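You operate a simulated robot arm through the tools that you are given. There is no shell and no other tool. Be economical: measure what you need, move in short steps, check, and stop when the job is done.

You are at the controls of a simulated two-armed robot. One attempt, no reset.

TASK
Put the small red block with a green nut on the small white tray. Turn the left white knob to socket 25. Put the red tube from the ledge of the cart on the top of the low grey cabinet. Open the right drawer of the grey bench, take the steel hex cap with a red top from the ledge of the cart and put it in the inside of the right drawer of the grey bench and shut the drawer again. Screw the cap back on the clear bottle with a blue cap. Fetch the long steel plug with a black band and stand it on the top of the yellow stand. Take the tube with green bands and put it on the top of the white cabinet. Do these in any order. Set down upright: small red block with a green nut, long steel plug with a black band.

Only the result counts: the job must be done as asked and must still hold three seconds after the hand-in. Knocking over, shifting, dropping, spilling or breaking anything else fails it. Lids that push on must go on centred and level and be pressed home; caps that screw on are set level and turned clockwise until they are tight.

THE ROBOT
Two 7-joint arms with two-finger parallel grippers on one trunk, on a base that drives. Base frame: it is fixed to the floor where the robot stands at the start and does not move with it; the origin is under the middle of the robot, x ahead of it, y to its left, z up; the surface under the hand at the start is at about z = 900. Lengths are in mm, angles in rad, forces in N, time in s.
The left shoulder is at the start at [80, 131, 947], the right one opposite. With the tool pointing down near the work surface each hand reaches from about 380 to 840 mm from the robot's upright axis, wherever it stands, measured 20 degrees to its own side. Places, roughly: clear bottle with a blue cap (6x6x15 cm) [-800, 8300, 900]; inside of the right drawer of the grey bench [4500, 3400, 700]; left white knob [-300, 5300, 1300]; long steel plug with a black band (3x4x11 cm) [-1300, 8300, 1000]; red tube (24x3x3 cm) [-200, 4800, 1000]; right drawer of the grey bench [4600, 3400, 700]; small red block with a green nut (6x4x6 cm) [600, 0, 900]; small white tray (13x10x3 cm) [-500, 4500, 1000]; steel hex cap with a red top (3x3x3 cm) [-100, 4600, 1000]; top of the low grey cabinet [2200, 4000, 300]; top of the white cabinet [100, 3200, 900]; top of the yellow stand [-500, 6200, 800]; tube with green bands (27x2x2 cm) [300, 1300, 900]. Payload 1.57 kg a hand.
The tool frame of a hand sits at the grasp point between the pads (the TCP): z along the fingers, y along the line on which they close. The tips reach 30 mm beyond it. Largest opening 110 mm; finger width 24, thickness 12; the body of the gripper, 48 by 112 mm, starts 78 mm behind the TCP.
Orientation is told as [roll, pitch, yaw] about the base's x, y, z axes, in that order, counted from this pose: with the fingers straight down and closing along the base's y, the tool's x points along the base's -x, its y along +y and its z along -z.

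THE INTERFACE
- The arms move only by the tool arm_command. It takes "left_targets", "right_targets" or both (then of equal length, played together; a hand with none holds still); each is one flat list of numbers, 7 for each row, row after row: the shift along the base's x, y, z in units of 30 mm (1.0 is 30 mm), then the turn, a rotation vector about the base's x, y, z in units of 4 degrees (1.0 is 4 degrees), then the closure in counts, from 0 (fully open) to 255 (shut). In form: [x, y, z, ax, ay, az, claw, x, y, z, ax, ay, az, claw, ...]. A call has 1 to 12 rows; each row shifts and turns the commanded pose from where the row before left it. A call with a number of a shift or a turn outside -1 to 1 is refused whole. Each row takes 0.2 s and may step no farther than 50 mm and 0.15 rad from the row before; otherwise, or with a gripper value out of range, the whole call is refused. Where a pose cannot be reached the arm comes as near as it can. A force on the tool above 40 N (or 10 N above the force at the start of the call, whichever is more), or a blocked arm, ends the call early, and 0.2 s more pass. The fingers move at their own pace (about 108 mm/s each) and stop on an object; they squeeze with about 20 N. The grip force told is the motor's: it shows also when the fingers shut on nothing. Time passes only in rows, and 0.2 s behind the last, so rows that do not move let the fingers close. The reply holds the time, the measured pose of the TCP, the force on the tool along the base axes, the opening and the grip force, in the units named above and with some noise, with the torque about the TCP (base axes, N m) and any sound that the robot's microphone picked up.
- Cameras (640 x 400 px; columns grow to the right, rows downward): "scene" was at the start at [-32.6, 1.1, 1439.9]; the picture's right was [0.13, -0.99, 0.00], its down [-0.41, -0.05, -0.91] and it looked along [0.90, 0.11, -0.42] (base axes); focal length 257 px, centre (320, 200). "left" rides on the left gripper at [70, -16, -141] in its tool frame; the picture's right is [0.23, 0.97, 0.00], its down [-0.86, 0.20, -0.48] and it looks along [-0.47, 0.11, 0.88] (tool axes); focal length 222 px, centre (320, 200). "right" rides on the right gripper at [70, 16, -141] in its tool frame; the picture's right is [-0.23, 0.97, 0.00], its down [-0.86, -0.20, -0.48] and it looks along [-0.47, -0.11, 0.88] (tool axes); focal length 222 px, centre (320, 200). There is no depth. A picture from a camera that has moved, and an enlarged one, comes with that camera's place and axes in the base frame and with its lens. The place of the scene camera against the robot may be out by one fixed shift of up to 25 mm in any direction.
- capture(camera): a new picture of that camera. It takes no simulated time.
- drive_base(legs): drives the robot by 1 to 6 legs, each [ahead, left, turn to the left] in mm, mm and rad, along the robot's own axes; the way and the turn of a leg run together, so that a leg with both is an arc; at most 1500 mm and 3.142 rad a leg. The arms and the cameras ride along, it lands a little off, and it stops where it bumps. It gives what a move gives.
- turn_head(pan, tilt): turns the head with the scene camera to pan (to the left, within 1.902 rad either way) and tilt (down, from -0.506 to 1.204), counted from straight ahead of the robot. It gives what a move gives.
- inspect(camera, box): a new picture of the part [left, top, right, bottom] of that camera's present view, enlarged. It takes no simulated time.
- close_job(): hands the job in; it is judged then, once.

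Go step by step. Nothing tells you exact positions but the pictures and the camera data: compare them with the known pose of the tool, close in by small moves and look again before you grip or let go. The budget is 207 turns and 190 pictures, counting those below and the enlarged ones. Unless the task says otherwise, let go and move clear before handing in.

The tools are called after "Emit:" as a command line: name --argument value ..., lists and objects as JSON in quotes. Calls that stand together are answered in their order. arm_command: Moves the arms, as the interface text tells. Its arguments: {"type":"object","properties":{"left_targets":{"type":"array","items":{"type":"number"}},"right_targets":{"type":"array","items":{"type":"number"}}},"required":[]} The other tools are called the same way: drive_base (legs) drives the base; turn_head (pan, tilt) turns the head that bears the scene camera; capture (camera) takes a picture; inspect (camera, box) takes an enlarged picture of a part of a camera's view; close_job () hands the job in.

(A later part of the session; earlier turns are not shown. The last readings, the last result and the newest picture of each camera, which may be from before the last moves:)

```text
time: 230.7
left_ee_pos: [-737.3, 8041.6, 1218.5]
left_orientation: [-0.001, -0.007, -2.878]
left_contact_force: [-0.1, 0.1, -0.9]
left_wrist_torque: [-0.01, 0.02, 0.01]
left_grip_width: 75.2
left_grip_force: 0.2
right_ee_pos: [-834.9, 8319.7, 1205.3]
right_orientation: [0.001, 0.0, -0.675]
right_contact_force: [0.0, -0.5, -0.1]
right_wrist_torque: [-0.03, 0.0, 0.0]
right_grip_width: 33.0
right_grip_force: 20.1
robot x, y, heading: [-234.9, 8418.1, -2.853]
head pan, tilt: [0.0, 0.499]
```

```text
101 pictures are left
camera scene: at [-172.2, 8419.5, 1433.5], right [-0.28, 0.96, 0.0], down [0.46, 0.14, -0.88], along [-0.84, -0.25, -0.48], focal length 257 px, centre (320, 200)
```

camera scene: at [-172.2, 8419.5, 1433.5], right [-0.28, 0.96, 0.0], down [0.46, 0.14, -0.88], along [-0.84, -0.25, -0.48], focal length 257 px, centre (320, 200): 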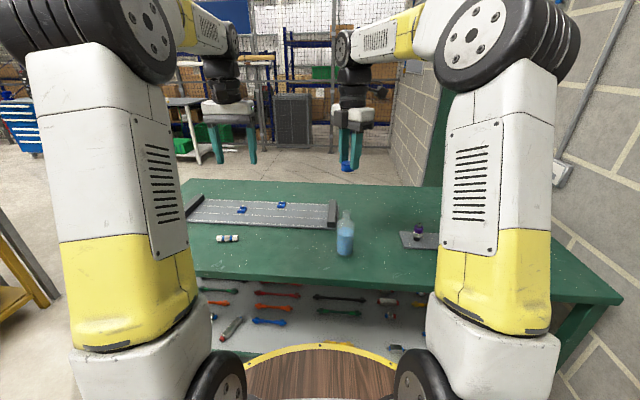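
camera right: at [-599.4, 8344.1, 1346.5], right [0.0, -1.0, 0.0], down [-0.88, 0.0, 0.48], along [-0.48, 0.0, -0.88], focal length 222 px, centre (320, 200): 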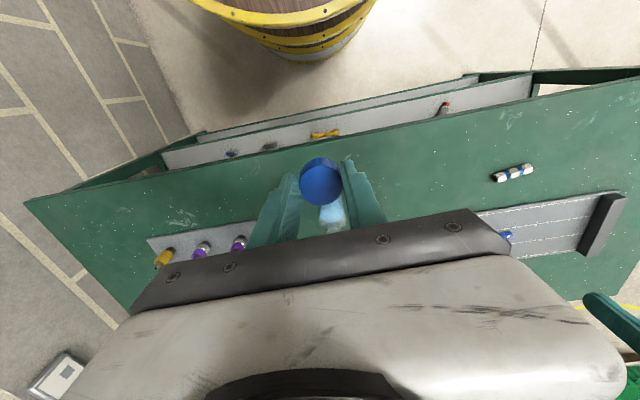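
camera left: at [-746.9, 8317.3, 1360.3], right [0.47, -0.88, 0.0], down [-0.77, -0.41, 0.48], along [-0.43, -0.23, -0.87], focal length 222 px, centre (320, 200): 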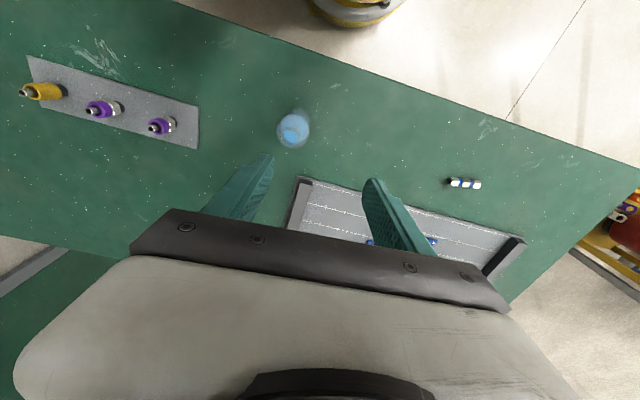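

Wrist is turned +128°. Lowering the cap to just above the mouth and checking alignment.

Emit:
arm_command --right_targets '[0.02, -0.04, -1, 0, 0, 0, 255, 0, 0, -1, 0, 0, 0, 255, 0, 0, -1, 0, 0, 0, 255, 0, 0, -0.9, 0, 0, 0, 255]'

Emit:
inspect --camera "scene" --box '[280, 150, 410, 270]'

Emit:
inspect --camera "right" --box '[220, 100, 420, 250]'

Emit:
capture --camera "left"

```text
time: 231.7
left_ee_pos: [-737.7, 8041.5, 1218.1]
left_orientation: [-0.002, -0.007, -2.879]
left_contact_force: [-1.0, 0.1, 0.8]
left_wrist_torque: [0.0, 0.02, -0.01]
left_grip_width: 75.7
left_grip_force: 0.1
right_ee_pos: [-832.8, 8318.1, 1087.0]
right_orientation: [-0.003, -0.001, -0.678]
right_contact_force: [0.2, -0.2, 0.1]
right_wrist_torque: [0.01, -0.01, -0.03]
right_grip_width: 32.9
right_grip_force: 20.2
robot x, y, heading: [-235.7, 8414.0, -2.851]
head pan, tilt: [0.0, 0.499]
```

```text
3.33 times, centred on (345, 210) of scene
camera zoom: at [-172.1, 8419.5, 1433.5], right [-0.28, 0.96, 0.0], down [0.46, 0.14, -0.88], along [-0.84, -0.25, -0.48], focal length 857 px, centre (237, 167)
```

zoom: 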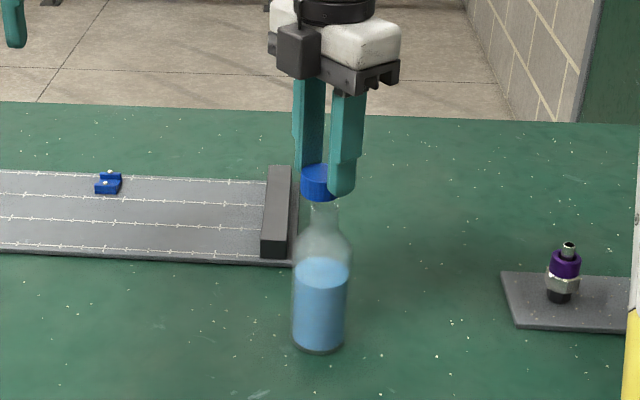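

```text
2.67 times, centred on (320, 175) of right
camera zoom: at [-877.7, 8374.9, 1229.3], right [0.79, 0.62, 0.0], down [0.54, -0.69, 0.48], along [0.29, -0.38, -0.88], focal length 592 px, centre (320, 267)
```

zoom: 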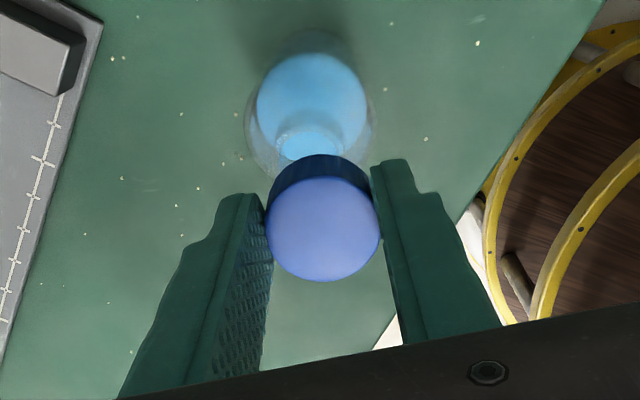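

```text
98 pictures are left
camera left: at [-672.6, 8076.5, 1360.6], right [0.47, -0.88, 0.0], down [-0.77, -0.41, 0.48], along [-0.43, -0.23, -0.87], focal length 222 px, centre (320, 200)
```

left: 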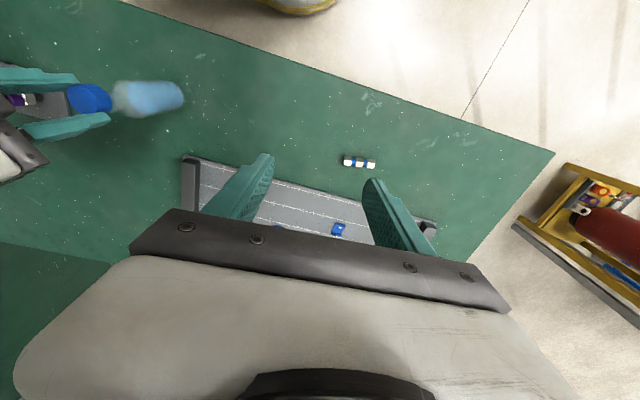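

Right view suggests a few mm offset; zooming with the left camera for a cross-check.

Emit:
inspect --camera "left" --box '[50, 60, 200, 140]'

Emit:
inspect --camera "scene" --box '[315, 190, 375, 265]'

```text
4.27 times, centred on (125, 100) of left
camera zoom: at [-672.6, 8076.5, 1360.6], right [0.47, -0.88, 0.0], down [-0.77, -0.41, 0.48], along [-0.43, -0.23, -0.87], focal length 948 px, centre (1152, 627)
```

zoom: 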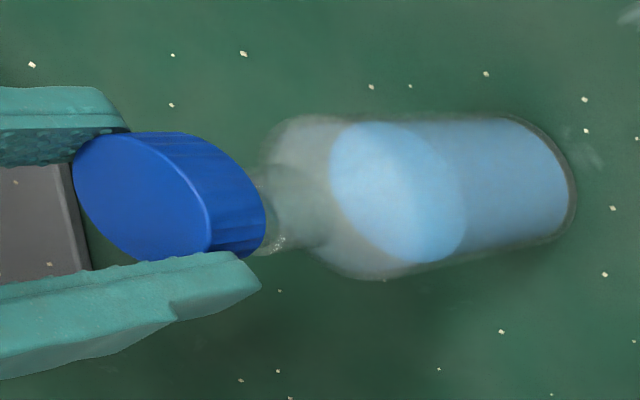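

```text
5.33 times, centred on (345, 228) of scene
camera zoom: at [-172.1, 8419.5, 1433.5], right [-0.28, 0.96, 0.0], down [0.46, 0.14, -0.88], along [-0.84, -0.25, -0.48], focal length 1371 px, centre (187, 53)
```

zoom: 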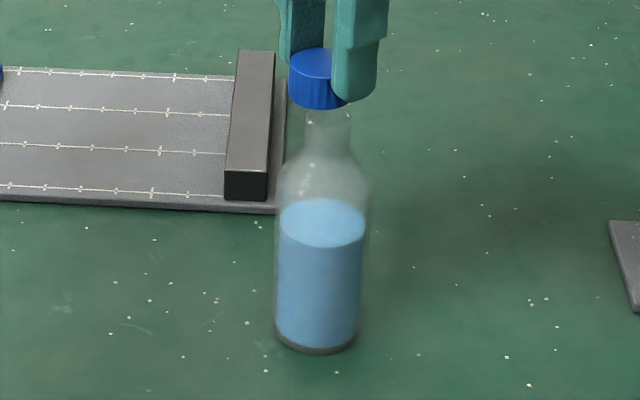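

Relative views agree the bottle axis is off by about (-8.5, +4) mm from the cap. Correcting and re-checking.

Emit:
arm_command --right_targets '[-0.28, 0.14, 0, 0, 0, 0, 255, 0, 0, 0, 0, 0, 0, 255]'

Emit:
inspect --camera "right" --box '[260, 110, 380, 200]'

Emit:
inspect --camera "scene" --box '[315, 190, 375, 265]'

```text
time: 232.3
left_ee_pos: [-738.2, 8041.1, 1219.2]
left_orientation: [-0.001, -0.007, -2.879]
left_contact_force: [-0.9, 0.2, -0.2]
left_wrist_torque: [0.01, -0.02, 0.0]
left_grip_width: 75.4
left_grip_force: 0.0
right_ee_pos: [-842.2, 8323.2, 1087.1]
right_orientation: [-0.001, -0.001, -0.675]
right_contact_force: [-0.3, -0.4, -0.5]
right_wrist_torque: [-0.01, 0.01, 0.03]
right_grip_width: 32.9
right_grip_force: 19.9
robot x, y, heading: [-228.7, 8420.3, -2.852]
head pan, tilt: [0.0, 0.499]
```

```text
4.44 times, centred on (320, 155) of right
camera zoom: at [-886.6, 8379.1, 1229.7], right [0.79, 0.62, 0.0], down [0.54, -0.69, 0.48], along [0.3, -0.38, -0.88], focal length 987 px, centre (320, 400)
```

zoom: 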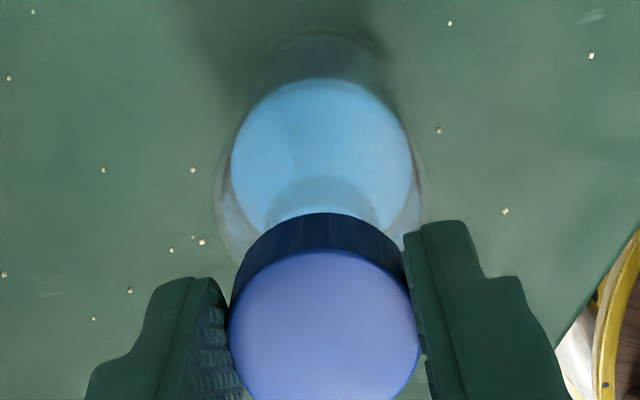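

```text
5.33 times, centred on (345, 228) of scene
camera zoom: at [-172.2, 8419.5, 1433.5], right [-0.28, 0.96, 0.0], down [0.46, 0.14, -0.88], along [-0.84, -0.25, -0.48], focal length 1371 px, centre (187, 53)
```

zoom: 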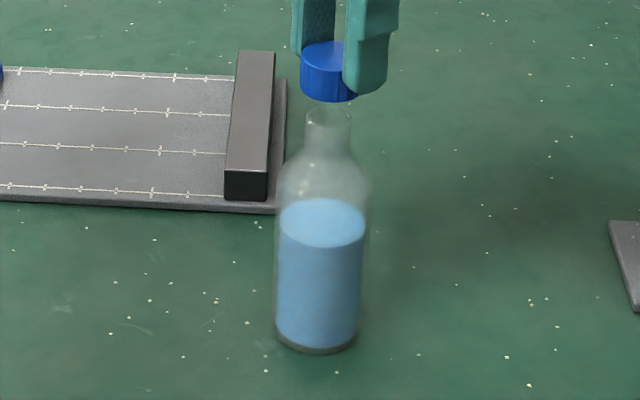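

Now aligned in both views. Descending in 3 mm steps to find the mouth.

Emit:
arm_command --right_targets '[-0.02, -0.01, -0.2, 0, 0, 0, 255, 0, 0, -0.1, 0, 0, 0, 255, 0, 0, -0.1, 0, 0, 0, 255, 0, 0, -0.1, 0, 0, 0, 255, 0, 0, -0.1, 0, 0, 0, 255]'

Emit:
inspect --camera "scene" --box '[315, 190, 375, 265]'

```text
time: 233.5
left_ee_pos: [-737.1, 8041.3, 1219.3]
left_orientation: [-0.002, -0.007, -2.879]
left_contact_force: [0.7, -0.6, 0.0]
left_wrist_torque: [-0.02, 0.02, 0.02]
left_grip_width: 75.6
left_grip_force: 0.1
right_ee_pos: [-842.4, 8321.6, 1069.4]
right_orientation: [-0.001, 0.0, -0.676]
right_contact_force: [0.1, 0.0, 0.1]
right_wrist_torque: [0.02, -0.01, -0.01]
right_grip_width: 33.1
right_grip_force: 20.4
robot x, y, heading: [-234.5, 8416.2, -2.845]
head pan, tilt: [0.0, 0.499]
```

```text
5.33 times, centred on (345, 228) of scene
camera zoom: at [-172.2, 8419.5, 1433.5], right [-0.28, 0.96, 0.0], down [0.46, 0.14, -0.88], along [-0.84, -0.25, -0.48], focal length 1371 px, centre (187, 53)
```

zoom: 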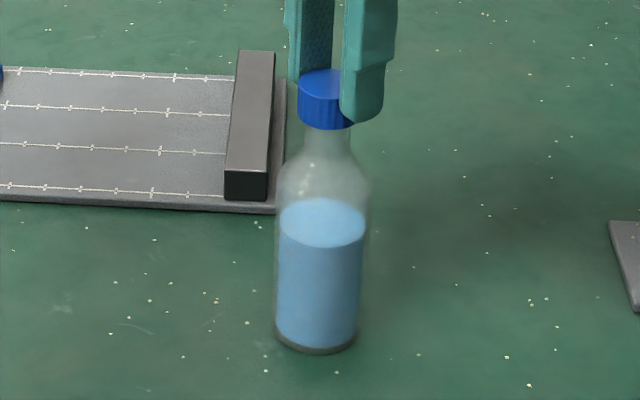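

Cap is going over the mouth, no contact yet. Continue down gently.

Emit:
arm_command --right_targets '[0, 0, -0.08, 0, 0, 0, 255, 0, 0, -0.08, 0, 0, 0, 255, 0, 0, -0.08, 0, 0, 0, 255, 0, 0, -0.08, 0, 0, 0, 255]'

```text
time: 234.5
left_ee_pos: [-736.6, 8041.8, 1218.7]
left_orientation: [-0.002, -0.006, -2.877]
left_contact_force: [-0.5, 0.4, -0.5]
left_wrist_torque: [0.01, -0.02, 0.01]
left_grip_width: 75.4
left_grip_force: 0.1
right_ee_pos: [-842.2, 8320.8, 1059.5]
right_orientation: [-0.002, -0.001, -0.678]
right_contact_force: [0.0, 0.2, 0.1]
right_wrist_torque: [-0.04, -0.01, -0.03]
right_grip_width: 33.0
right_grip_force: 20.0
robot x, y, heading: [-235.8, 8415.3, -2.855]
head pan, tilt: [0.0, 0.499]
```

Emit:
arm_command --right_targets '[0, 0, -0.08, 0, 0, 0, 255, 0, 0, -0.08, 0, 0, 0, 255, 0, 0, -0.08, 0, 0, 0, 255]'

Emit:
inspect --camera "scene" --box '[315, 190, 375, 265]'

```text
time: 235.3
left_ee_pos: [-737.3, 8042.2, 1218.4]
left_orientation: [-0.003, -0.007, -2.878]
left_contact_force: [0.9, -0.6, -0.1]
left_wrist_torque: [-0.03, 0.04, 0.0]
left_grip_width: 75.5
left_grip_force: 0.1
right_ee_pos: [-843.6, 8321.4, 1053.5]
right_orientation: [-0.002, 0.0, -0.675]
right_contact_force: [0.5, 0.2, 4.6]
right_wrist_torque: [0.0, -0.08, -0.02]
right_grip_width: 33.1
right_grip_force: 20.2
robot x, y, heading: [-236.9, 8414.5, -2.849]
head pan, tilt: [0.0, 0.499]
```

```text
5.33 times, centred on (345, 228) of scene
camera zoom: at [-172.1, 8419.5, 1433.5], right [-0.28, 0.96, 0.0], down [0.46, 0.14, -0.88], along [-0.84, -0.25, -0.48], focal length 1371 px, centre (187, 53)
```

zoom: 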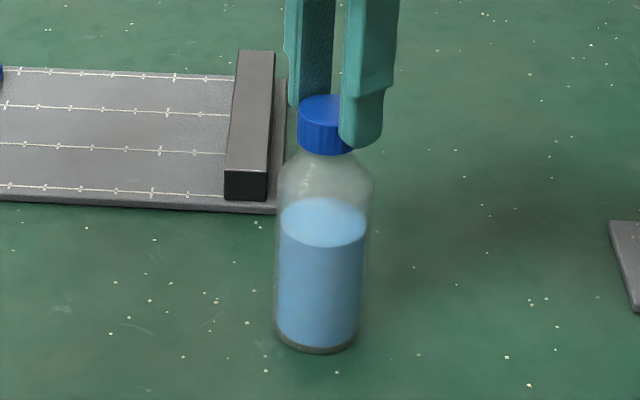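

Contact (≈5 N). Start turning clockwise with slight down-feed.

Emit:
arm_command --right_targets '[0, 0, -0.01, 0, 0, -1, 255, 0, 0, -0.01, 0, 0, -1, 255, 0, 0, -0.01, 0, 0, -1, 255, 0, 0, -0.01, 0, 0, -1, 255, 0, 0, -0.005, 0, 0, -1, 255, 0, 0, -0.005, 0, 0, -1, 255, 0, 0, -0.005, 0, 0, -1, 255, 0, 0, -0.005, 0, 0, -1, 255, 0, 0, -0.005, 0, 0, -1, 255, 0, 0, -0.005, 0, 0, -1, 255, 0, 0, -0.005, 0, 0, -1, 255, 0, 0, -0.005, 0, 0, -1, 255]'

Emit:
inspect --camera "scene" --box '[315, 190, 375, 265]'

```text
time: 237.9
left_ee_pos: [-735.9, 8041.9, 1219.5]
left_orientation: [-0.001, -0.008, -2.878]
left_contact_force: [-0.4, -0.8, 0.6]
left_wrist_torque: [0.05, 0.01, -0.02]
left_grip_width: 75.5
left_grip_force: 0.2
right_ee_pos: [-842.5, 8321.7, 1051.8]
right_orientation: [-0.001, 0.0, -1.517]
right_contact_force: [3.7, 1.8, 19.0]
right_wrist_torque: [-0.03, -0.17, -0.02]
right_grip_width: 32.8
right_grip_force: 19.9
robot x, y, heading: [-234.6, 8415.3, -2.854]
head pan, tilt: [0.0, 0.499]
```

```text
5.33 times, centred on (345, 228) of scene
camera zoom: at [-171.5, 8419.6, 1433.5], right [-0.28, 0.96, 0.0], down [0.46, 0.14, -0.88], along [-0.84, -0.25, -0.48], focal length 1371 px, centre (187, 53)
```

zoom: 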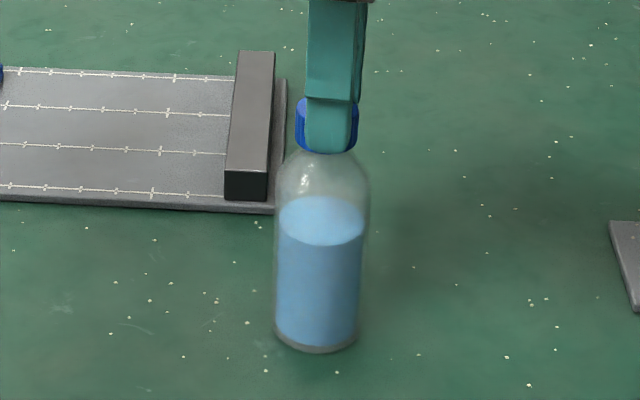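

Continue turning clockwise; force is 19 N, so no extra down-feed for now.

Emit:
arm_command --right_targets '[0, 0, 0, 0, 0, -1, 255, 0, 0, 0, 0, 0, -1, 255, 0, 0, 0, 0, 0, -1, 255, 0, 0, 0, 0, 0, -1, 255, 0, 0, 0, 0, 0, -1, 255, 0, 0, 0, 0, 0, -1, 255, 0, 0, 0, 0, 0, -1, 255, 0, 0, 0, 0, 0, -1, 255, 0, 0, 0, 0, 0, -1, 255, 0, 0, 0, 0, 0, -1, 255, 0, 0, 0, 0, 0, -1, 255, 0, 0, 0, 0, 0, -1, 255]'

Emit:
arm_command --right_targets '[0, 0, 0, 0, 0, -1, 255, 0, 0, 0, 0, 0, -1, 255, 0, 0, 0, 0, 0, -1, 255, 0, 0, 0, 0, 0, -1, 255, 0, 0, 0, 0, 0, -1, 255, 0, 0, 0, 0, 0, -1, 255, 0, 0, 0, 0, 0, -1, 255, 0, 0, 0, 0, 0, -1, 255, 0, 0, 0, 0, 0, -1, 255, 0, 0, 0, 0, 0, -1, 255, 0, 0, 0, 0, 0, -1, 255, 0, 0, 0, 0, 0, -1, 255]'

Emit:
inspect --camera "scene" --box '[315, 190, 375, 265]'

```text
time: 240.5
left_ee_pos: [-737.5, 8042.1, 1218.8]
left_orientation: [-0.001, -0.007, -2.878]
left_contact_force: [0.2, -0.2, 0.7]
left_wrist_torque: [0.01, -0.02, -0.03]
left_grip_width: 75.6
left_grip_force: 0.0
right_ee_pos: [-843.0, 8320.7, 1050.1]
right_orientation: [-0.002, 0.001, -2.352]
right_contact_force: [1.6, -1.4, 10.1]
right_wrist_torque: [-0.24, -0.16, -0.02]
right_grip_width: 33.2
right_grip_force: 19.9
robot x, y, heading: [-237.0, 8420.3, -2.849]
head pan, tilt: [0.0, 0.499]
```

```text
time: 243.1
left_ee_pos: [-737.3, 8042.1, 1218.6]
left_orientation: [-0.002, -0.007, -2.878]
left_contact_force: [0.8, -0.5, 0.9]
left_wrist_torque: [-0.02, 0.03, 0.0]
left_grip_width: 75.6
left_grip_force: 0.1
right_ee_pos: [-841.6, 8320.6, 1051.2]
right_orientation: [-0.002, -0.001, 3.093]
right_contact_force: [-0.6, -0.6, 2.5]
right_wrist_torque: [0.01, 0.19, 0.02]
right_grip_width: 32.9
right_grip_force: 19.9
robot x, y, heading: [-233.2, 8416.7, -2.858]
head pan, tilt: [0.0, 0.499]
```

```text
5.33 times, centred on (345, 228) of scene
camera zoom: at [-172.2, 8419.5, 1433.5], right [-0.28, 0.96, 0.0], down [0.46, 0.14, -0.88], along [-0.84, -0.25, -0.48], focal length 1371 px, centre (187, 53)
```

zoom: 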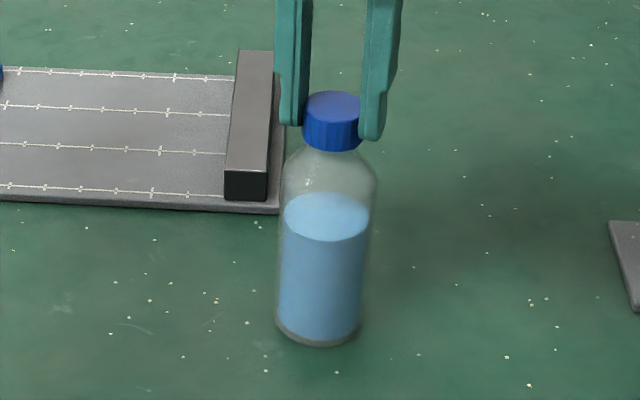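

The thread is drawing (force fell, the bottle appears slightly lifted). Continue turning with down-feed.

Emit:
arm_command --right_targets '[0, 0, -0.06, 0, 0, -1, 255, 0, 0, -0.02, 0, 0, -1, 255, 0, 0, -0.01, 0, 0, -1, 255, 0, 0, -0.01, 0, 0, -1, 255, 0, 0, -0.01, 0, 0, -1, 255, 0, 0, -0.01, 0, 0, -1, 255, 0, 0, -0.01, 0, 0, -1, 255, 0, 0, -0.01, 0, 0, -1, 255, 0, 0, -0.01, 0, 0, -1, 255, 0, 0, -0.01, 0, 0, -1, 255, 0, 0, -0.01, 0, 0, -1, 255, 0, 0, -0.01, 0, 0, -1, 255]'

Emit:
inspect --camera "scene" --box '[315, 190, 375, 265]'

```text
time: 245.7
left_ee_pos: [-736.1, 8041.3, 1218.2]
left_orientation: [-0.003, -0.007, -2.876]
left_contact_force: [-0.2, -0.3, -0.4]
left_wrist_torque: [-0.03, -0.02, -0.02]
left_grip_width: 75.7
left_grip_force: 0.1
right_ee_pos: [-842.5, 8321.2, 1046.3]
right_orientation: [-0.002, -0.002, 2.257]
right_contact_force: [-2.8, -3.9, 27.6]
right_wrist_torque: [-0.2, 0.31, 0.01]
right_grip_width: 33.0
right_grip_force: 19.6
robot x, y, heading: [-235.8, 8414.7, -2.855]
head pan, tilt: [0.0, 0.499]
```

```text
5.33 times, centred on (345, 228) of scene
camera zoom: at [-171.5, 8419.4, 1433.5], right [-0.28, 0.96, 0.0], down [0.46, 0.14, -0.88], along [-0.84, -0.25, -0.48], focal length 1371 px, centre (187, 53)
```

zoom: 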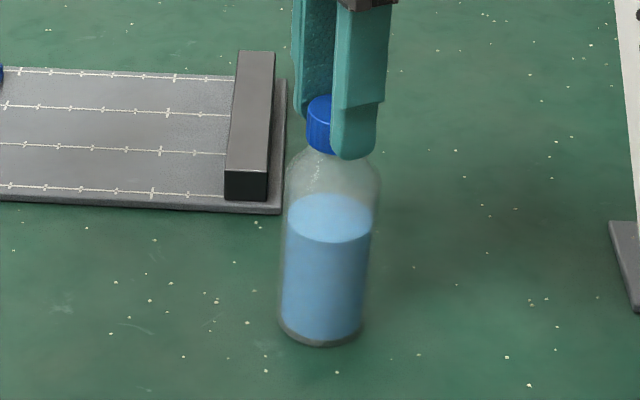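

Cap is advancing (down 7 mm total). Continue turning, minimal feed.

Emit:
arm_command --right_targets '[0, 0, 0, 0, 0, -1, 255, 0, 0, 0, 0, 0, -1, 255, 0, 0, 0, 0, 0, -1, 255, 0, 0, 0, 0, 0, -1, 255, 0, 0, 0, 0, 0, -1, 255, 0, 0, 0, 0, 0, -1, 255, 0, 0, 0, 0, 0, -1, 255, 0, 0, 0, 0, 0, -1, 255, 0, 0, 0, 0, 0, -1, 255, 0, 0, 0, 0, 0, -1, 255, 0, 0, 0, 0, 0, -1, 255, 0, 0, 0, 0, 0, -1, 255]'

Emit:
inspect --camera "scene" --box '[315, 190, 375, 265]'

Emit:
inspect --camera "right" --box '[260, 110, 380, 200]'

```text
time: 248.3
left_ee_pos: [-737.4, 8042.0, 1219.3]
left_orientation: [-0.002, -0.007, -2.878]
left_contact_force: [-0.3, 0.0, -0.2]
left_wrist_torque: [-0.03, 0.0, -0.02]
left_grip_width: 75.4
left_grip_force: 0.1
right_ee_pos: [-842.4, 8321.1, 1045.6]
right_orientation: [-0.003, 0.001, 1.416]
right_contact_force: [-3.5, 0.1, 15.9]
right_wrist_torque: [0.07, 0.17, 0.02]
right_grip_width: 33.0
right_grip_force: 19.8
robot x, y, heading: [-234.7, 8418.4, -2.852]
head pan, tilt: [0.0, 0.499]
```

```text
5.33 times, centred on (345, 228) of scene
camera zoom: at [-171.9, 8419.6, 1433.5], right [-0.28, 0.96, 0.0], down [0.46, 0.14, -0.88], along [-0.84, -0.25, -0.48], focal length 1371 px, centre (187, 53)
```

zoom: 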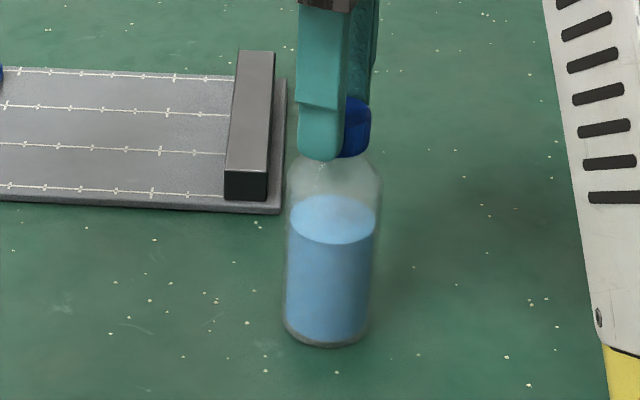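

```text
4.44 times, centred on (320, 155) of right
camera zoom: at [-870.5, 8256.1, 1187.4], right [-0.93, 0.37, 0.0], down [0.33, 0.81, 0.48], along [0.18, 0.44, -0.88], focal length 987 px, centre (320, 400)
```

zoom: 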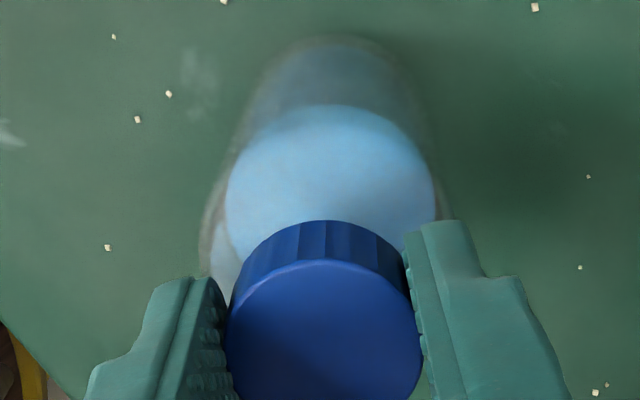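

Still threading. Turn further, watching wrist limits and torque.

Emit:
arm_command --right_targets '[0, 0, -0.01, 0, 0, -1, 255, 0, 0, -0.01, 0, 0, -1, 255, 0, 0, -0.01, 0, 0, -1, 255, 0, 0, -0.01, 0, 0, -1, 255, 0, 0, -0.01, 0, 0, -1, 255, 0, 0, -0.01, 0, 0, -1, 255, 0, 0, -0.01, 0, 0, -1, 255, 0, 0, -0.01, 0, 0, -1, 255, 0, 0, 0, 0, 0, 0, 255]'

```text
time: 250.3
left_ee_pos: [-736.8, 8041.4, 1219.4]
left_orientation: [-0.002, -0.007, -2.878]
left_contact_force: [-0.6, -0.2, -0.1]
left_wrist_torque: [-0.01, 0.0, -0.01]
left_grip_width: 75.4
left_grip_force: 0.0
right_ee_pos: [-842.0, 8322.3, 1043.1]
right_orientation: [0.0, 0.001, 0.858]
right_contact_force: [-4.6, 3.2, 26.2]
right_wrist_torque: [0.33, 0.25, 0.0]
right_grip_width: 33.1
right_grip_force: 19.8
robot x, y, heading: [-232.4, 8415.6, -2.852]
head pan, tilt: [0.0, 0.499]
```

320° turned, cap 10 mm down. Regrasp: open, look, and rotate back.

Emit:
arm_command --right_targets '[0, 0, 0.03, 0, 0, 0, 255, 0, 0, 0, 0, 0, 0, 130, 0, 0, 0, 0, 0, 0, 110, 0, 0, 0, 0, 0, 1, 110, 0, 0, 0, 0, 0, 1, 110, 0, 0, 0, 0, 0, 1, 110, 0, 0, 0, 0, 0, 1, 110, 0, 0, 0, 0, 0, 1, 110, 0, 0, 0, 0, 0, 1, 110, 0, 0, 0, 0, 0, 1, 110, 0, 0, 0, 0, 0, 1, 110, 0, 0, 0, 0, 0, 1, 110]'

Emit:
inspect --camera "scene" --box '[315, 190, 375, 265]'

Emit:
arm_command --right_targets '[0, 0, 0, 0, 0, 1, 110, 0, 0, 0, 0, 0, 1, 110, 0, 0, 0, 0, 0, 1, 110, 0, 0, 0, 0, 0, 1, 110, 0, 0, 0, 0, 0, 1, 110, 0, 0, 0, 0, 0, 1, 110, 0, 0, 0, 0, 0, 1, 110, 0, 0, 0, 0, 0, 1, 110, 0, 0, 0, 0, 0, 1, 110, 0, 0, 0, 0, 0, 1, 110, 0, 0, 0, 0, 0, 1, 110, 0, 0, 0, 0, 0, 1, 110]'

Emit:
arm_command --right_targets '[0, 0, 0, 0, 0, 1, 110, 0, 0, 0, 0, 0, 1, 110, 0, 0, 0, 0, 0, 1, 110, 0, 0, 0, 0, 0, 1, 110, 0, 0, 0, 0, 0, 1, 110, 0, 0, 0, 0, 0, 1, 110, 0, 0, 0, 0, 0, 1, 110, 0, 0, 0, 0, 0, 1, 110, 0, 0, 0, 0, 0, 1, 110, 0, 0, 0, 0, 0, 1, 110, 0, 0, 0, 0, 0, 1, 110, 0, 0, 0, 0, 0, 1, 110]'

Emit:
arm_command --right_targets '[0, 0, 0, 0, 0, 1, 110, 0, 0, 0, 0, 0, 1, 110, 0, 0, 0, 0, 0, 1, 110, 0, 0, 0, 0, 0, 1, 110, 0, 0, 0, 0, 0, 1, 110, 0, 0, 0, 0, 0, 1, 110, 0, 0, 0, 0, 0, 1, 110, 0, 0, 0, 0, 0, 1, 110, 0, 0, 0, 0, 0, 1, 110, 0, 0, 0, 0, 0, 1, 110, 0, 0, 0, 0, 0, 1, 110, 0, 0, 0, 0, 0, 1, 110]'

Emit:
inspect --camera "scene" --box '[315, 190, 375, 265]'

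Emit:
inspect --camera "right" --box '[260, 110, 380, 200]'

```text
time: 252.9
left_ee_pos: [-737.1, 8041.3, 1219.2]
left_orientation: [-0.001, -0.005, -2.877]
left_contact_force: [0.8, -0.1, -0.4]
left_wrist_torque: [0.02, -0.02, 0.03]
left_grip_width: 75.3
left_grip_force: 0.1
right_ee_pos: [-842.5, 8320.7, 1045.2]
right_orientation: [0.0, 0.0, 1.489]
right_contact_force: [-0.2, -0.1, -0.1]
right_wrist_torque: [0.0, -0.02, 0.03]
right_grip_width: 62.8
right_grip_force: 0.0
robot x, y, heading: [-235.0, 8417.4, -2.85]
head pan, tilt: [0.0, 0.499]
```

```text
5.33 times, centred on (345, 228) of scene
camera zoom: at [-172.2, 8419.5, 1433.5], right [-0.28, 0.96, 0.0], down [0.46, 0.14, -0.88], along [-0.84, -0.25, -0.48], focal length 1371 px, centre (187, 53)
```

zoom: 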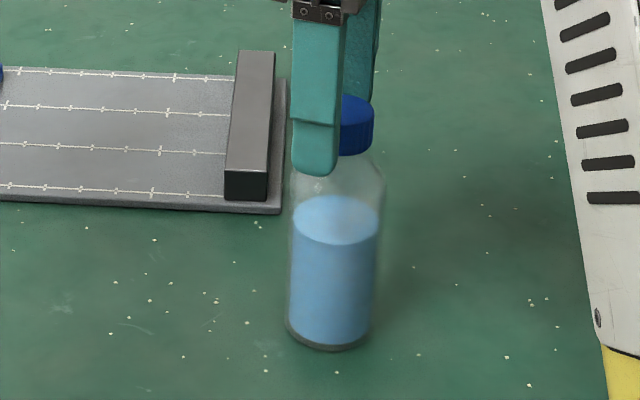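

```text
time: 255.5
left_ee_pos: [-736.9, 8041.6, 1219.1]
left_orientation: [-0.002, -0.008, -2.878]
left_contact_force: [0.3, 0.2, 0.3]
left_wrist_torque: [0.01, 0.02, -0.02]
left_grip_width: 75.5
left_grip_force: 0.0
right_ee_pos: [-842.4, 8320.8, 1044.7]
right_orientation: [-0.003, -0.001, 2.327]
right_contact_force: [1.2, -0.3, -0.6]
right_wrist_torque: [0.0, -0.01, 0.02]
right_grip_width: 62.7
right_grip_force: 0.1
robot x, y, heading: [-230.5, 8417.3, -2.851]
head pan, tilt: [0.0, 0.499]
```

```text
time: 258.1
left_ee_pos: [-737.2, 8041.2, 1219.2]
left_orientation: [-0.003, -0.006, -2.878]
left_contact_force: [0.0, 0.0, 1.1]
left_wrist_torque: [-0.03, 0.01, -0.03]
left_grip_width: 75.3
left_grip_force: 0.1
right_ee_pos: [-843.9, 8321.1, 1044.3]
right_orientation: [0.0, 0.0, -3.119]
right_contact_force: [0.8, 0.1, 0.6]
right_wrist_torque: [-0.01, 0.04, -0.02]
right_grip_width: 62.7
right_grip_force: 0.2
robot x, y, heading: [-231.5, 8419.8, -2.851]
head pan, tilt: [0.0, 0.499]
```

```text
time: 260.7
left_ee_pos: [-736.8, 8040.7, 1219.2]
left_orientation: [-0.001, -0.006, -2.878]
left_contact_force: [0.5, 0.2, -0.2]
left_wrist_torque: [0.02, -0.01, -0.04]
left_grip_width: 75.6
left_grip_force: 0.0
right_ee_pos: [-842.9, 8321.5, 1044.0]
right_orientation: [-0.001, 0.0, -2.28]
right_contact_force: [0.0, 0.5, -0.2]
right_wrist_torque: [0.03, 0.0, -0.01]
right_grip_width: 62.7
right_grip_force: 0.1
robot x, y, heading: [-237.4, 8414.8, -2.849]
head pan, tilt: [0.0, 0.499]
```

```text
5.33 times, centred on (345, 228) of scene
camera zoom: at [-172.2, 8419.5, 1433.5], right [-0.28, 0.96, 0.0], down [0.46, 0.14, -0.88], along [-0.84, -0.25, -0.48], focal length 1371 px, centre (187, 53)
```

zoom: 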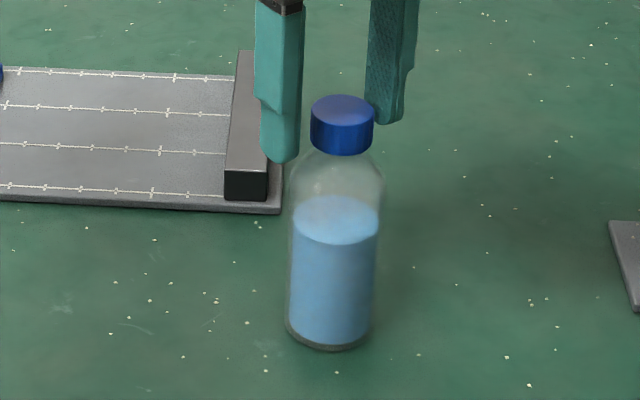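

```text
4.44 times, centred on (320, 155) of right
camera zoom: at [-786.0, 8364.0, 1186.1], right [0.59, -0.81, 0.0], down [-0.71, -0.52, 0.48], along [-0.39, -0.28, -0.88], focal length 987 px, centre (320, 400)
```

zoom: 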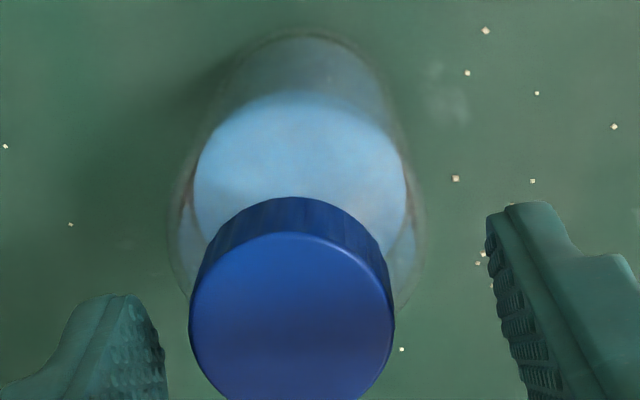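

Cap sits level. The bottle moved ~5 mm relative to the hand; recentre, grip again and keep turning clockwise.

Emit:
arm_command --right_targets '[-0.04, 0.19, 0, 0, 0, 0, 110, 0, 0, 0, 0, 0, 0, 255, 0, 0, 0, 0, 0, 0, 255, 0, 0, -0.03, 0, 0, -1, 255, 0, 0, -0.02, 0, 0, -1, 255, 0, 0, -0.01, 0, 0, -1, 255, 0, 0, -0.01, 0, 0, -1, 255, 0, 0, -0.01, 0, 0, -1, 255, 0, 0, -0.01, 0, 0, -1, 255, 0, 0, -0.01, 0, 0, -1, 255, 0, 0, -0.01, 0, 0, -1, 255, 0, 0, -0.01, 0, 0, -1, 255]'

Emit:
arm_command --right_targets '[0, 0, 0, 0, 0, -1, 255, 0, 0, 0, 0, 0, -1, 255, 0, 0, 0, 0, 0, -1, 255, 0, 0, 0, 0, 0, -1, 255, 0, 0, 0, 0, 0, -1, 255, 0, 0, 0, 0, 0, -1, 255, 0, 0, 0, 0, 0, -1, 255, 0, 0, 0, 0, 0, -1, 255, 0, 0, 0, 0, 0, -1, 255, 0, 0, 0, 0, 0, -1, 255, 0, 0, 0, 0, 0, -1, 255, 0, 0, 0, 0, 0, -1, 255]'

Emit:
inspect --camera "scene" --box '[315, 190, 375, 265]'

```text
time: 263.3
left_ee_pos: [-737.5, 8040.2, 1219.5]
left_orientation: [-0.001, -0.006, -2.879]
left_contact_force: [-0.9, -0.1, -0.2]
left_wrist_torque: [0.01, -0.01, 0.0]
left_grip_width: 75.2
left_grip_force: 0.2
right_ee_pos: [-843.8, 8327.1, 1041.8]
right_orientation: [-0.002, -0.001, -2.911]
right_contact_force: [-2.2, -0.2, 25.7]
right_wrist_torque: [-0.02, 0.12, 0.01]
right_grip_width: 32.9
right_grip_force: 20.4
robot x, y, heading: [-232.5, 8415.3, -2.858]
head pan, tilt: [0.0, 0.499]
```

```text
time: 265.9
left_ee_pos: [-737.6, 8040.7, 1219.1]
left_orientation: [-0.002, -0.007, -2.879]
left_contact_force: [-0.4, -0.3, -1.7]
left_wrist_torque: [0.01, -0.01, 0.01]
left_grip_width: 75.5
left_grip_force: 0.1
right_ee_pos: [-842.7, 8326.6, 1040.6]
right_orientation: [0.002, 0.0, 2.534]
right_contact_force: [0.2, 0.2, 18.0]
right_wrist_torque: [-0.03, -0.1, 0.16]
right_grip_width: 33.2
right_grip_force: 20.0
robot x, y, heading: [-235.6, 8416.4, -2.85]
head pan, tilt: [0.0, 0.499]
```

```text
5.33 times, centred on (345, 228) of scene
camera zoom: at [-171.7, 8419.6, 1433.5], right [-0.28, 0.96, 0.0], down [0.46, 0.14, -0.88], along [-0.84, -0.25, -0.48], focal length 1371 px, centre (187, 53)
```

zoom: 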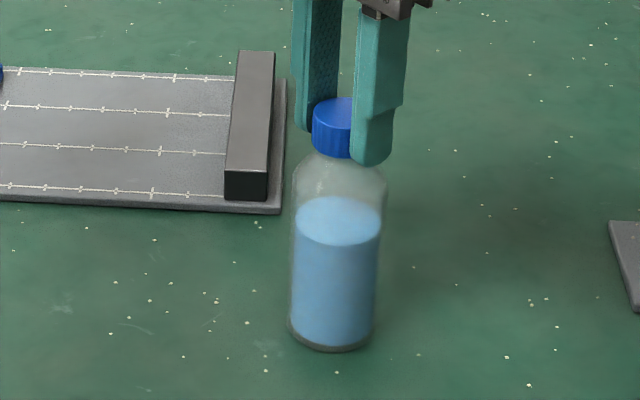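

Resistance begins (0.16 N·m). Continue to tighten.

Emit:
arm_command --right_targets '[0, 0, -0.01, 0, 0, -1, 255, 0, 0, -0.01, 0, 0, -1, 255, 0, 0, -0.01, 0, 0, -1, 255, 0, 0, 0, 0, 0, -1, 255, 0, 0, 0, 0, 0, -1, 255, 0, 0, 0, 0, 0, -1, 255]'

Emit:
inspect --camera "right" --box '[260, 110, 380, 200]'

```text
time: 267.3
left_ee_pos: [-737.0, 8041.1, 1219.2]
left_orientation: [0.0, -0.009, -2.878]
left_contact_force: [0.0, -0.1, 0.1]
left_wrist_torque: [0.01, 0.0, 0.02]
left_grip_width: 75.7
left_grip_force: 0.0
right_ee_pos: [-844.0, 8326.6, 1039.4]
right_orientation: [-0.001, -0.002, 2.116]
right_contact_force: [0.0, -0.6, 19.9]
right_wrist_torque: [-0.02, 0.03, 0.2]
right_grip_width: 33.1
right_grip_force: 20.0
robot x, y, heading: [-231.8, 8417.6, -2.853]
head pan, tilt: [0.0, 0.499]
```

```text
4.44 times, centred on (320, 155) of right
camera zoom: at [-822.6, 8259.7, 1182.3], right [-0.95, -0.31, 0.0], down [-0.27, 0.83, 0.48], along [-0.15, 0.46, -0.88], focal length 987 px, centre (320, 400)
```

zoom: 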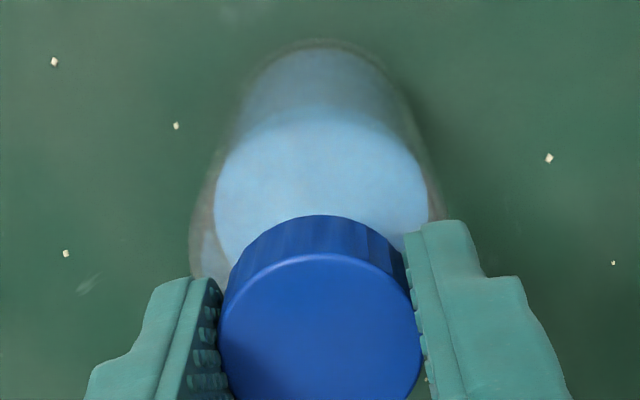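

Continue turning with a bit more down-force to see whether it tightens further.

Emit:
arm_command --right_targets '[0, 0, -0.03, 0, 0, -1, 255, 0, 0, -0.01, 0, 0, -1, 255, 0, 0, 0, 0, 0, -1, 255, 0, 0, 0, 0, 0, -1, 255, 0, 0, 0, 0, 0, -1, 255, 0, 0, 0, 0, 0, -1, 255]'

Emit:
arm_command --right_targets '[0, 0, 0, 0, 0, -1, 255, 0, 0, 0, 0, 0, -1, 255, 0, 0, 0, 0, 0, -1, 255, 0, 0, 0, 0, 0, -1, 255, 0, 0, 0, 0, 0, -1, 255, 0, 0, 0, 0, 0, -1, 255]'

Emit:
arm_command --right_targets '[0, 0, 0, 0, 0, -1, 255, 0, 0, 0, 0, 0, -1, 255, 0, 0, 0, 0, 0, -1, 255, 0, 0, 0, 0, 0, -1, 255, 0, 0, 0, 0, 0, -1, 255, 0, 0, 0, 0, 0, -1, 255]'

```text
time: 268.7
left_ee_pos: [-737.0, 8041.3, 1218.7]
left_orientation: [-0.001, -0.008, -2.879]
left_contact_force: [-0.9, -0.4, -0.9]
left_wrist_torque: [-0.01, 0.0, 0.01]
left_grip_width: 75.6
left_grip_force: 0.1
right_ee_pos: [-843.3, 8326.9, 1038.7]
right_orientation: [-0.002, -0.001, 1.695]
right_contact_force: [-0.2, 0.3, 18.2]
right_wrist_torque: [0.0, 0.07, 0.18]
right_grip_width: 33.2
right_grip_force: 19.8
robot x, y, heading: [-233.4, 8417.0, -2.854]
head pan, tilt: [0.0, 0.499]
```

```text
time: 270.1
left_ee_pos: [-735.9, 8041.7, 1219.0]
left_orientation: [-0.001, -0.006, -2.879]
left_contact_force: [-0.1, -0.7, 0.4]
left_wrist_torque: [0.02, -0.02, 0.01]
left_grip_width: 75.1
left_grip_force: 0.1
right_ee_pos: [-843.5, 8327.5, 1039.0]
right_orientation: [0.002, 0.0, 1.279]
right_contact_force: [-0.7, -0.5, 14.2]
right_wrist_torque: [0.05, 0.06, 0.16]
right_grip_width: 33.4
right_grip_force: 19.7
robot x, y, heading: [-234.7, 8417.6, -2.851]
head pan, tilt: [0.0, 0.499]
```

```text
time: 271.5
left_ee_pos: [-738.0, 8041.5, 1218.8]
left_orientation: [-0.001, -0.008, -2.878]
left_contact_force: [-0.2, -0.2, -0.7]
left_wrist_torque: [-0.03, 0.0, -0.01]
left_grip_width: 75.5
left_grip_force: 0.0
right_ee_pos: [-843.4, 8327.5, 1039.8]
right_orientation: [-0.001, 0.0, 0.86]
right_contact_force: [1.0, 0.1, 6.0]
right_wrist_torque: [-0.02, -0.04, 0.08]
right_grip_width: 33.2
right_grip_force: 19.9
robot x, y, heading: [-237.0, 8416.9, -2.852]
head pan, tilt: [0.0, 0.499]
```

Torque now tracks the down-force, suggesting the cap is at its stop and the bottle is slipping on the table. I'll regrasp and repeat with more down-force for firm tightening.

Emit:
arm_command --right_targets '[0, 0, 0, 0, 0, 0, 130, 0, 0, 0, 0, 0, 0, 120, 0, 0, 0, 0, 0, 1, 120, 0, 0, 0, 0, 0, 1, 120, 0, 0, 0, 0, 0, 1, 120, 0, 0, 0, 0, 0, 1, 120, 0, 0, 0, 0, 0, 1, 120, 0, 0, 0, 0, 0, 1, 120, 0, 0, 0, 0, 0, 1, 120, 0, 0, 0, 0, 0, 1, 120, 0, 0, 0, 0, 0, 1, 120, 0, 0, 0, 0, 0, 1, 120]'

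Emit:
arm_command --right_targets '[0, 0, 0, 0, 0, 1, 120, 0, 0, 0, 0, 0, 1, 120, 0, 0, 0, 0, 0, 1, 120, 0, 0, 0, 0, 0, 1, 120, 0, 0, 0, 0, 0, 1, 120, 0, 0, 0, 0, 0, 1, 120, 0, 0, 0, 0, 0, 1, 120, 0, 0, 0, 0, 0, 1, 120, 0, 0, 0, 0, 0, 1, 120, 0, 0, 0, 0, 0, 1, 120, 0, 0, 0, 0, 0, 1, 120, 0, 0, 0, 0, 0, 1, 120]'

Emit:
arm_command --right_targets '[0, 0, 0, 0, 0, 1, 120, 0, 0, 0, 0, 0, 1, 120, 0, 0, 0, 0, 0, 1, 120, 0, 0, 0, 0, 0, 1, 120, 0, 0, 0, 0, 0, 1, 120, 0, 0, 0, 0, 0, 1, 120, 0, 0, 0, 0, 0, 1, 120, 0, 0, 0, 0, 0, 1, 120, 0, 0, 0, 0, 0, 1, 120, 0, 0, 0, 0, 0, 1, 120, 0, 0, 0, 0, 0, 1, 120, 0, 0, 0, 0, 0, 1, 120]'

Emit:
inspect --camera "scene" --box '[315, 190, 375, 265]'

Emit:
inspect --camera "right" --box '[260, 110, 380, 200]'

```text
time: 274.1
left_ee_pos: [-736.7, 8041.8, 1218.2]
left_orientation: [-0.001, -0.007, -2.878]
left_contact_force: [-0.2, 0.3, 0.2]
left_wrist_torque: [0.03, 0.0, -0.02]
left_grip_width: 75.6
left_grip_force: 0.1
right_ee_pos: [-844.6, 8326.7, 1038.3]
right_orientation: [-0.001, 0.001, 1.558]
right_contact_force: [-0.2, -0.8, -0.9]
right_wrist_torque: [0.01, 0.0, 0.02]
right_grip_width: 58.2
right_grip_force: 0.0
robot x, y, heading: [-233.0, 8413.7, -2.853]
head pan, tilt: [0.0, 0.499]
```

```text
time: 276.7
left_ee_pos: [-737.9, 8041.6, 1218.6]
left_orientation: [-0.002, -0.007, -2.877]
left_contact_force: [0.2, -0.2, 0.1]
left_wrist_torque: [0.01, 0.0, -0.02]
left_grip_width: 75.3
left_grip_force: 0.0
right_ee_pos: [-843.8, 8327.0, 1037.6]
right_orientation: [-0.001, -0.001, 2.396]
right_contact_force: [0.3, -0.8, -0.9]
right_wrist_torque: [0.0, -0.01, 0.03]
right_grip_width: 58.2
right_grip_force: 0.0
robot x, y, heading: [-236.1, 8415.0, -2.855]
head pan, tilt: [0.0, 0.499]
```

```text
time: 279.3
left_ee_pos: [-737.5, 8041.4, 1218.5]
left_orientation: [-0.002, -0.008, -2.879]
left_contact_force: [0.3, -0.6, 0.4]
left_wrist_torque: [-0.01, 0.02, 0.0]
left_grip_width: 75.5
left_grip_force: 0.0
right_ee_pos: [-843.2, 8328.1, 1037.9]
right_orientation: [-0.001, 0.0, -3.049]
right_contact_force: [0.8, -0.4, 0.1]
right_wrist_torque: [-0.01, 0.01, 0.01]
right_grip_width: 58.3
right_grip_force: 0.0
robot x, y, heading: [-233.6, 8418.0, -2.852]
head pan, tilt: [0.0, 0.499]
```

```text
5.33 times, centred on (345, 228) of scene
camera zoom: at [-172.2, 8419.5, 1433.5], right [-0.28, 0.96, 0.0], down [0.46, 0.14, -0.88], along [-0.84, -0.25, -0.48], focal length 1371 px, centre (187, 53)
```

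zoom: 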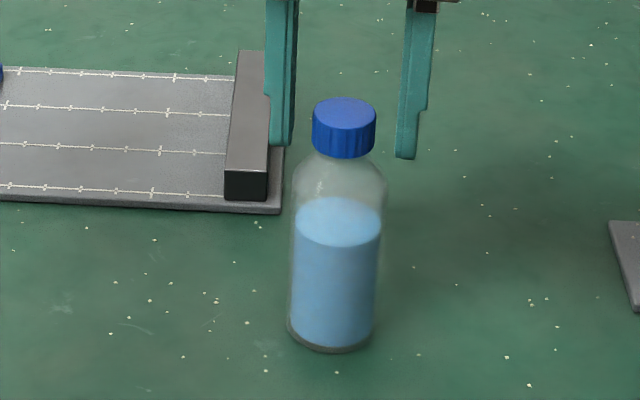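

```text
4.44 times, centred on (320, 155) of right
camera zoom: at [-773.7, 8318.2, 1180.3], right [-0.14, -0.99, 0.0], down [-0.87, 0.12, 0.48], along [-0.47, 0.07, -0.88], focal length 987 px, centre (320, 400)
```

zoom: 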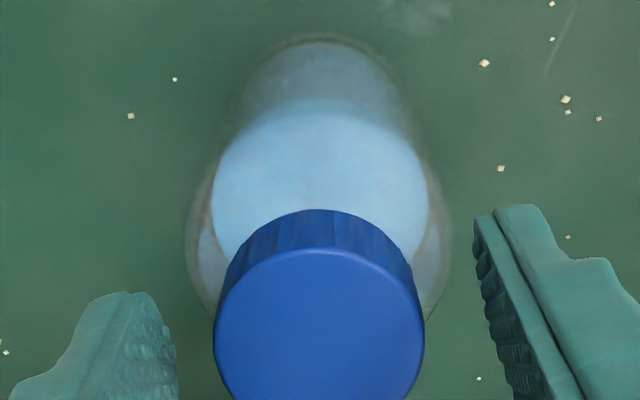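

Cap is level and seated lower. Grip, press to ~30 N and turn again.

Emit:
arm_command --right_targets '[0, 0, 0, 0, 0, 0, 255, 0, 0, 0, 0, 0, 0, 255, 0, 0, -0.05, 0, 0, 0, 255, 0, 0, -0.04, 0, 0, -1, 255, 0, 0, -0.02, 0, 0, -1, 255, 0, 0, -0.02, 0, 0, -1, 255, 0, 0, -0.01, 0, 0, -1, 255, 0, 0, -0.01, 0, 0, -1, 255]'

Emit:
arm_command --right_targets '[0, 0, -0.01, 0, 0, -1, 255, 0, 0, -0.01, 0, 0, -1, 255, 0, 0, -0.01, 0, 0, -1, 255, 0, 0, -0.01, 0, 0, -1, 255, 0, 0, -0.01, 0, 0, -1, 255, 0, 0, -0.01, 0, 0, -1, 255]'

```text
time: 281.1
left_ee_pos: [-736.8, 8041.6, 1219.5]
left_orientation: [-0.001, -0.008, -2.877]
left_contact_force: [-1.0, 0.2, 0.8]
left_wrist_torque: [-0.02, -0.05, -0.02]
left_grip_width: 75.6
left_grip_force: 0.0
right_ee_pos: [-844.8, 8326.2, 1035.3]
right_orientation: [0.0, -0.002, 2.884]
right_contact_force: [-0.2, 1.0, 25.3]
right_wrist_torque: [0.05, 0.01, 0.25]
right_grip_width: 33.3
right_grip_force: 19.7
robot x, y, heading: [-233.9, 8415.7, -2.851]
head pan, tilt: [0.0, 0.499]
```

```text
time: 282.5
left_ee_pos: [-736.1, 8041.7, 1219.4]
left_orientation: [-0.001, -0.007, -2.876]
left_contact_force: [-0.4, 0.0, 0.4]
left_wrist_torque: [0.05, 0.0, -0.01]
left_grip_width: 75.3
left_grip_force: 0.1
right_ee_pos: [-841.4, 8327.2, 1031.7]
right_orientation: [-0.003, 0.0, 2.464]
right_contact_force: [1.0, 0.8, 21.4]
right_wrist_torque: [0.07, -0.02, 0.09]
right_grip_width: 33.7
right_grip_force: 19.8
robot x, y, heading: [-232.2, 8416.0, -2.851]
head pan, tilt: [0.0, 0.499]
```

The fingers slid down a little. Look before going on.

Emit:
inspect --camera "scene" --box '[315, 190, 375, 265]'

Emit:
inspect --camera "right" --box '[260, 110, 380, 200]'

```text
5.33 times, centred on (345, 228) of scene
camera zoom: at [-171.5, 8419.6, 1433.5], right [-0.28, 0.96, 0.0], down [0.46, 0.14, -0.88], along [-0.84, -0.25, -0.48], focal length 1371 px, centre (187, 53)
```

zoom: 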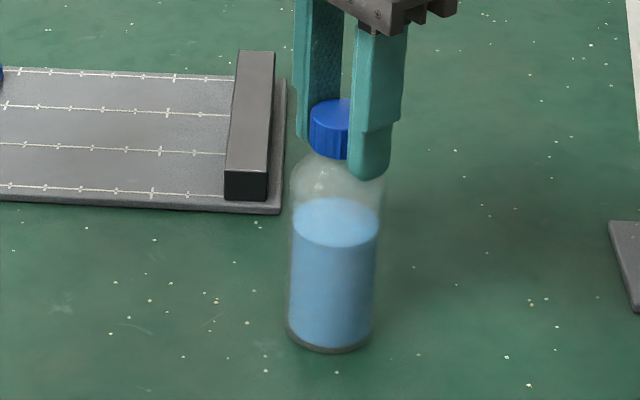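

```text
4.44 times, centred on (320, 155) of right
camera zoom: at [-800.1, 8271.2, 1174.2], right [-0.79, -0.62, 0.0], down [-0.54, 0.69, 0.48], along [-0.29, 0.38, -0.88], focal length 987 px, centre (320, 400)
```

zoom: 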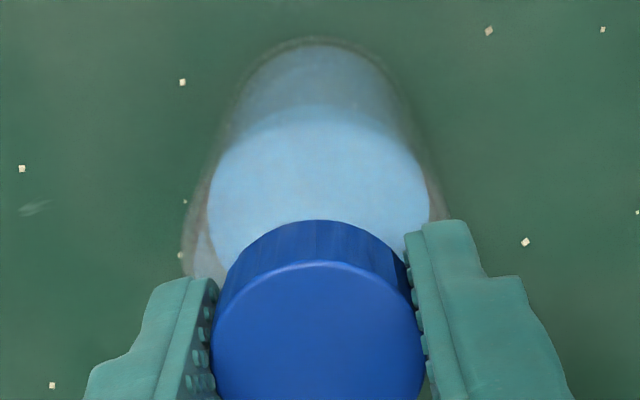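

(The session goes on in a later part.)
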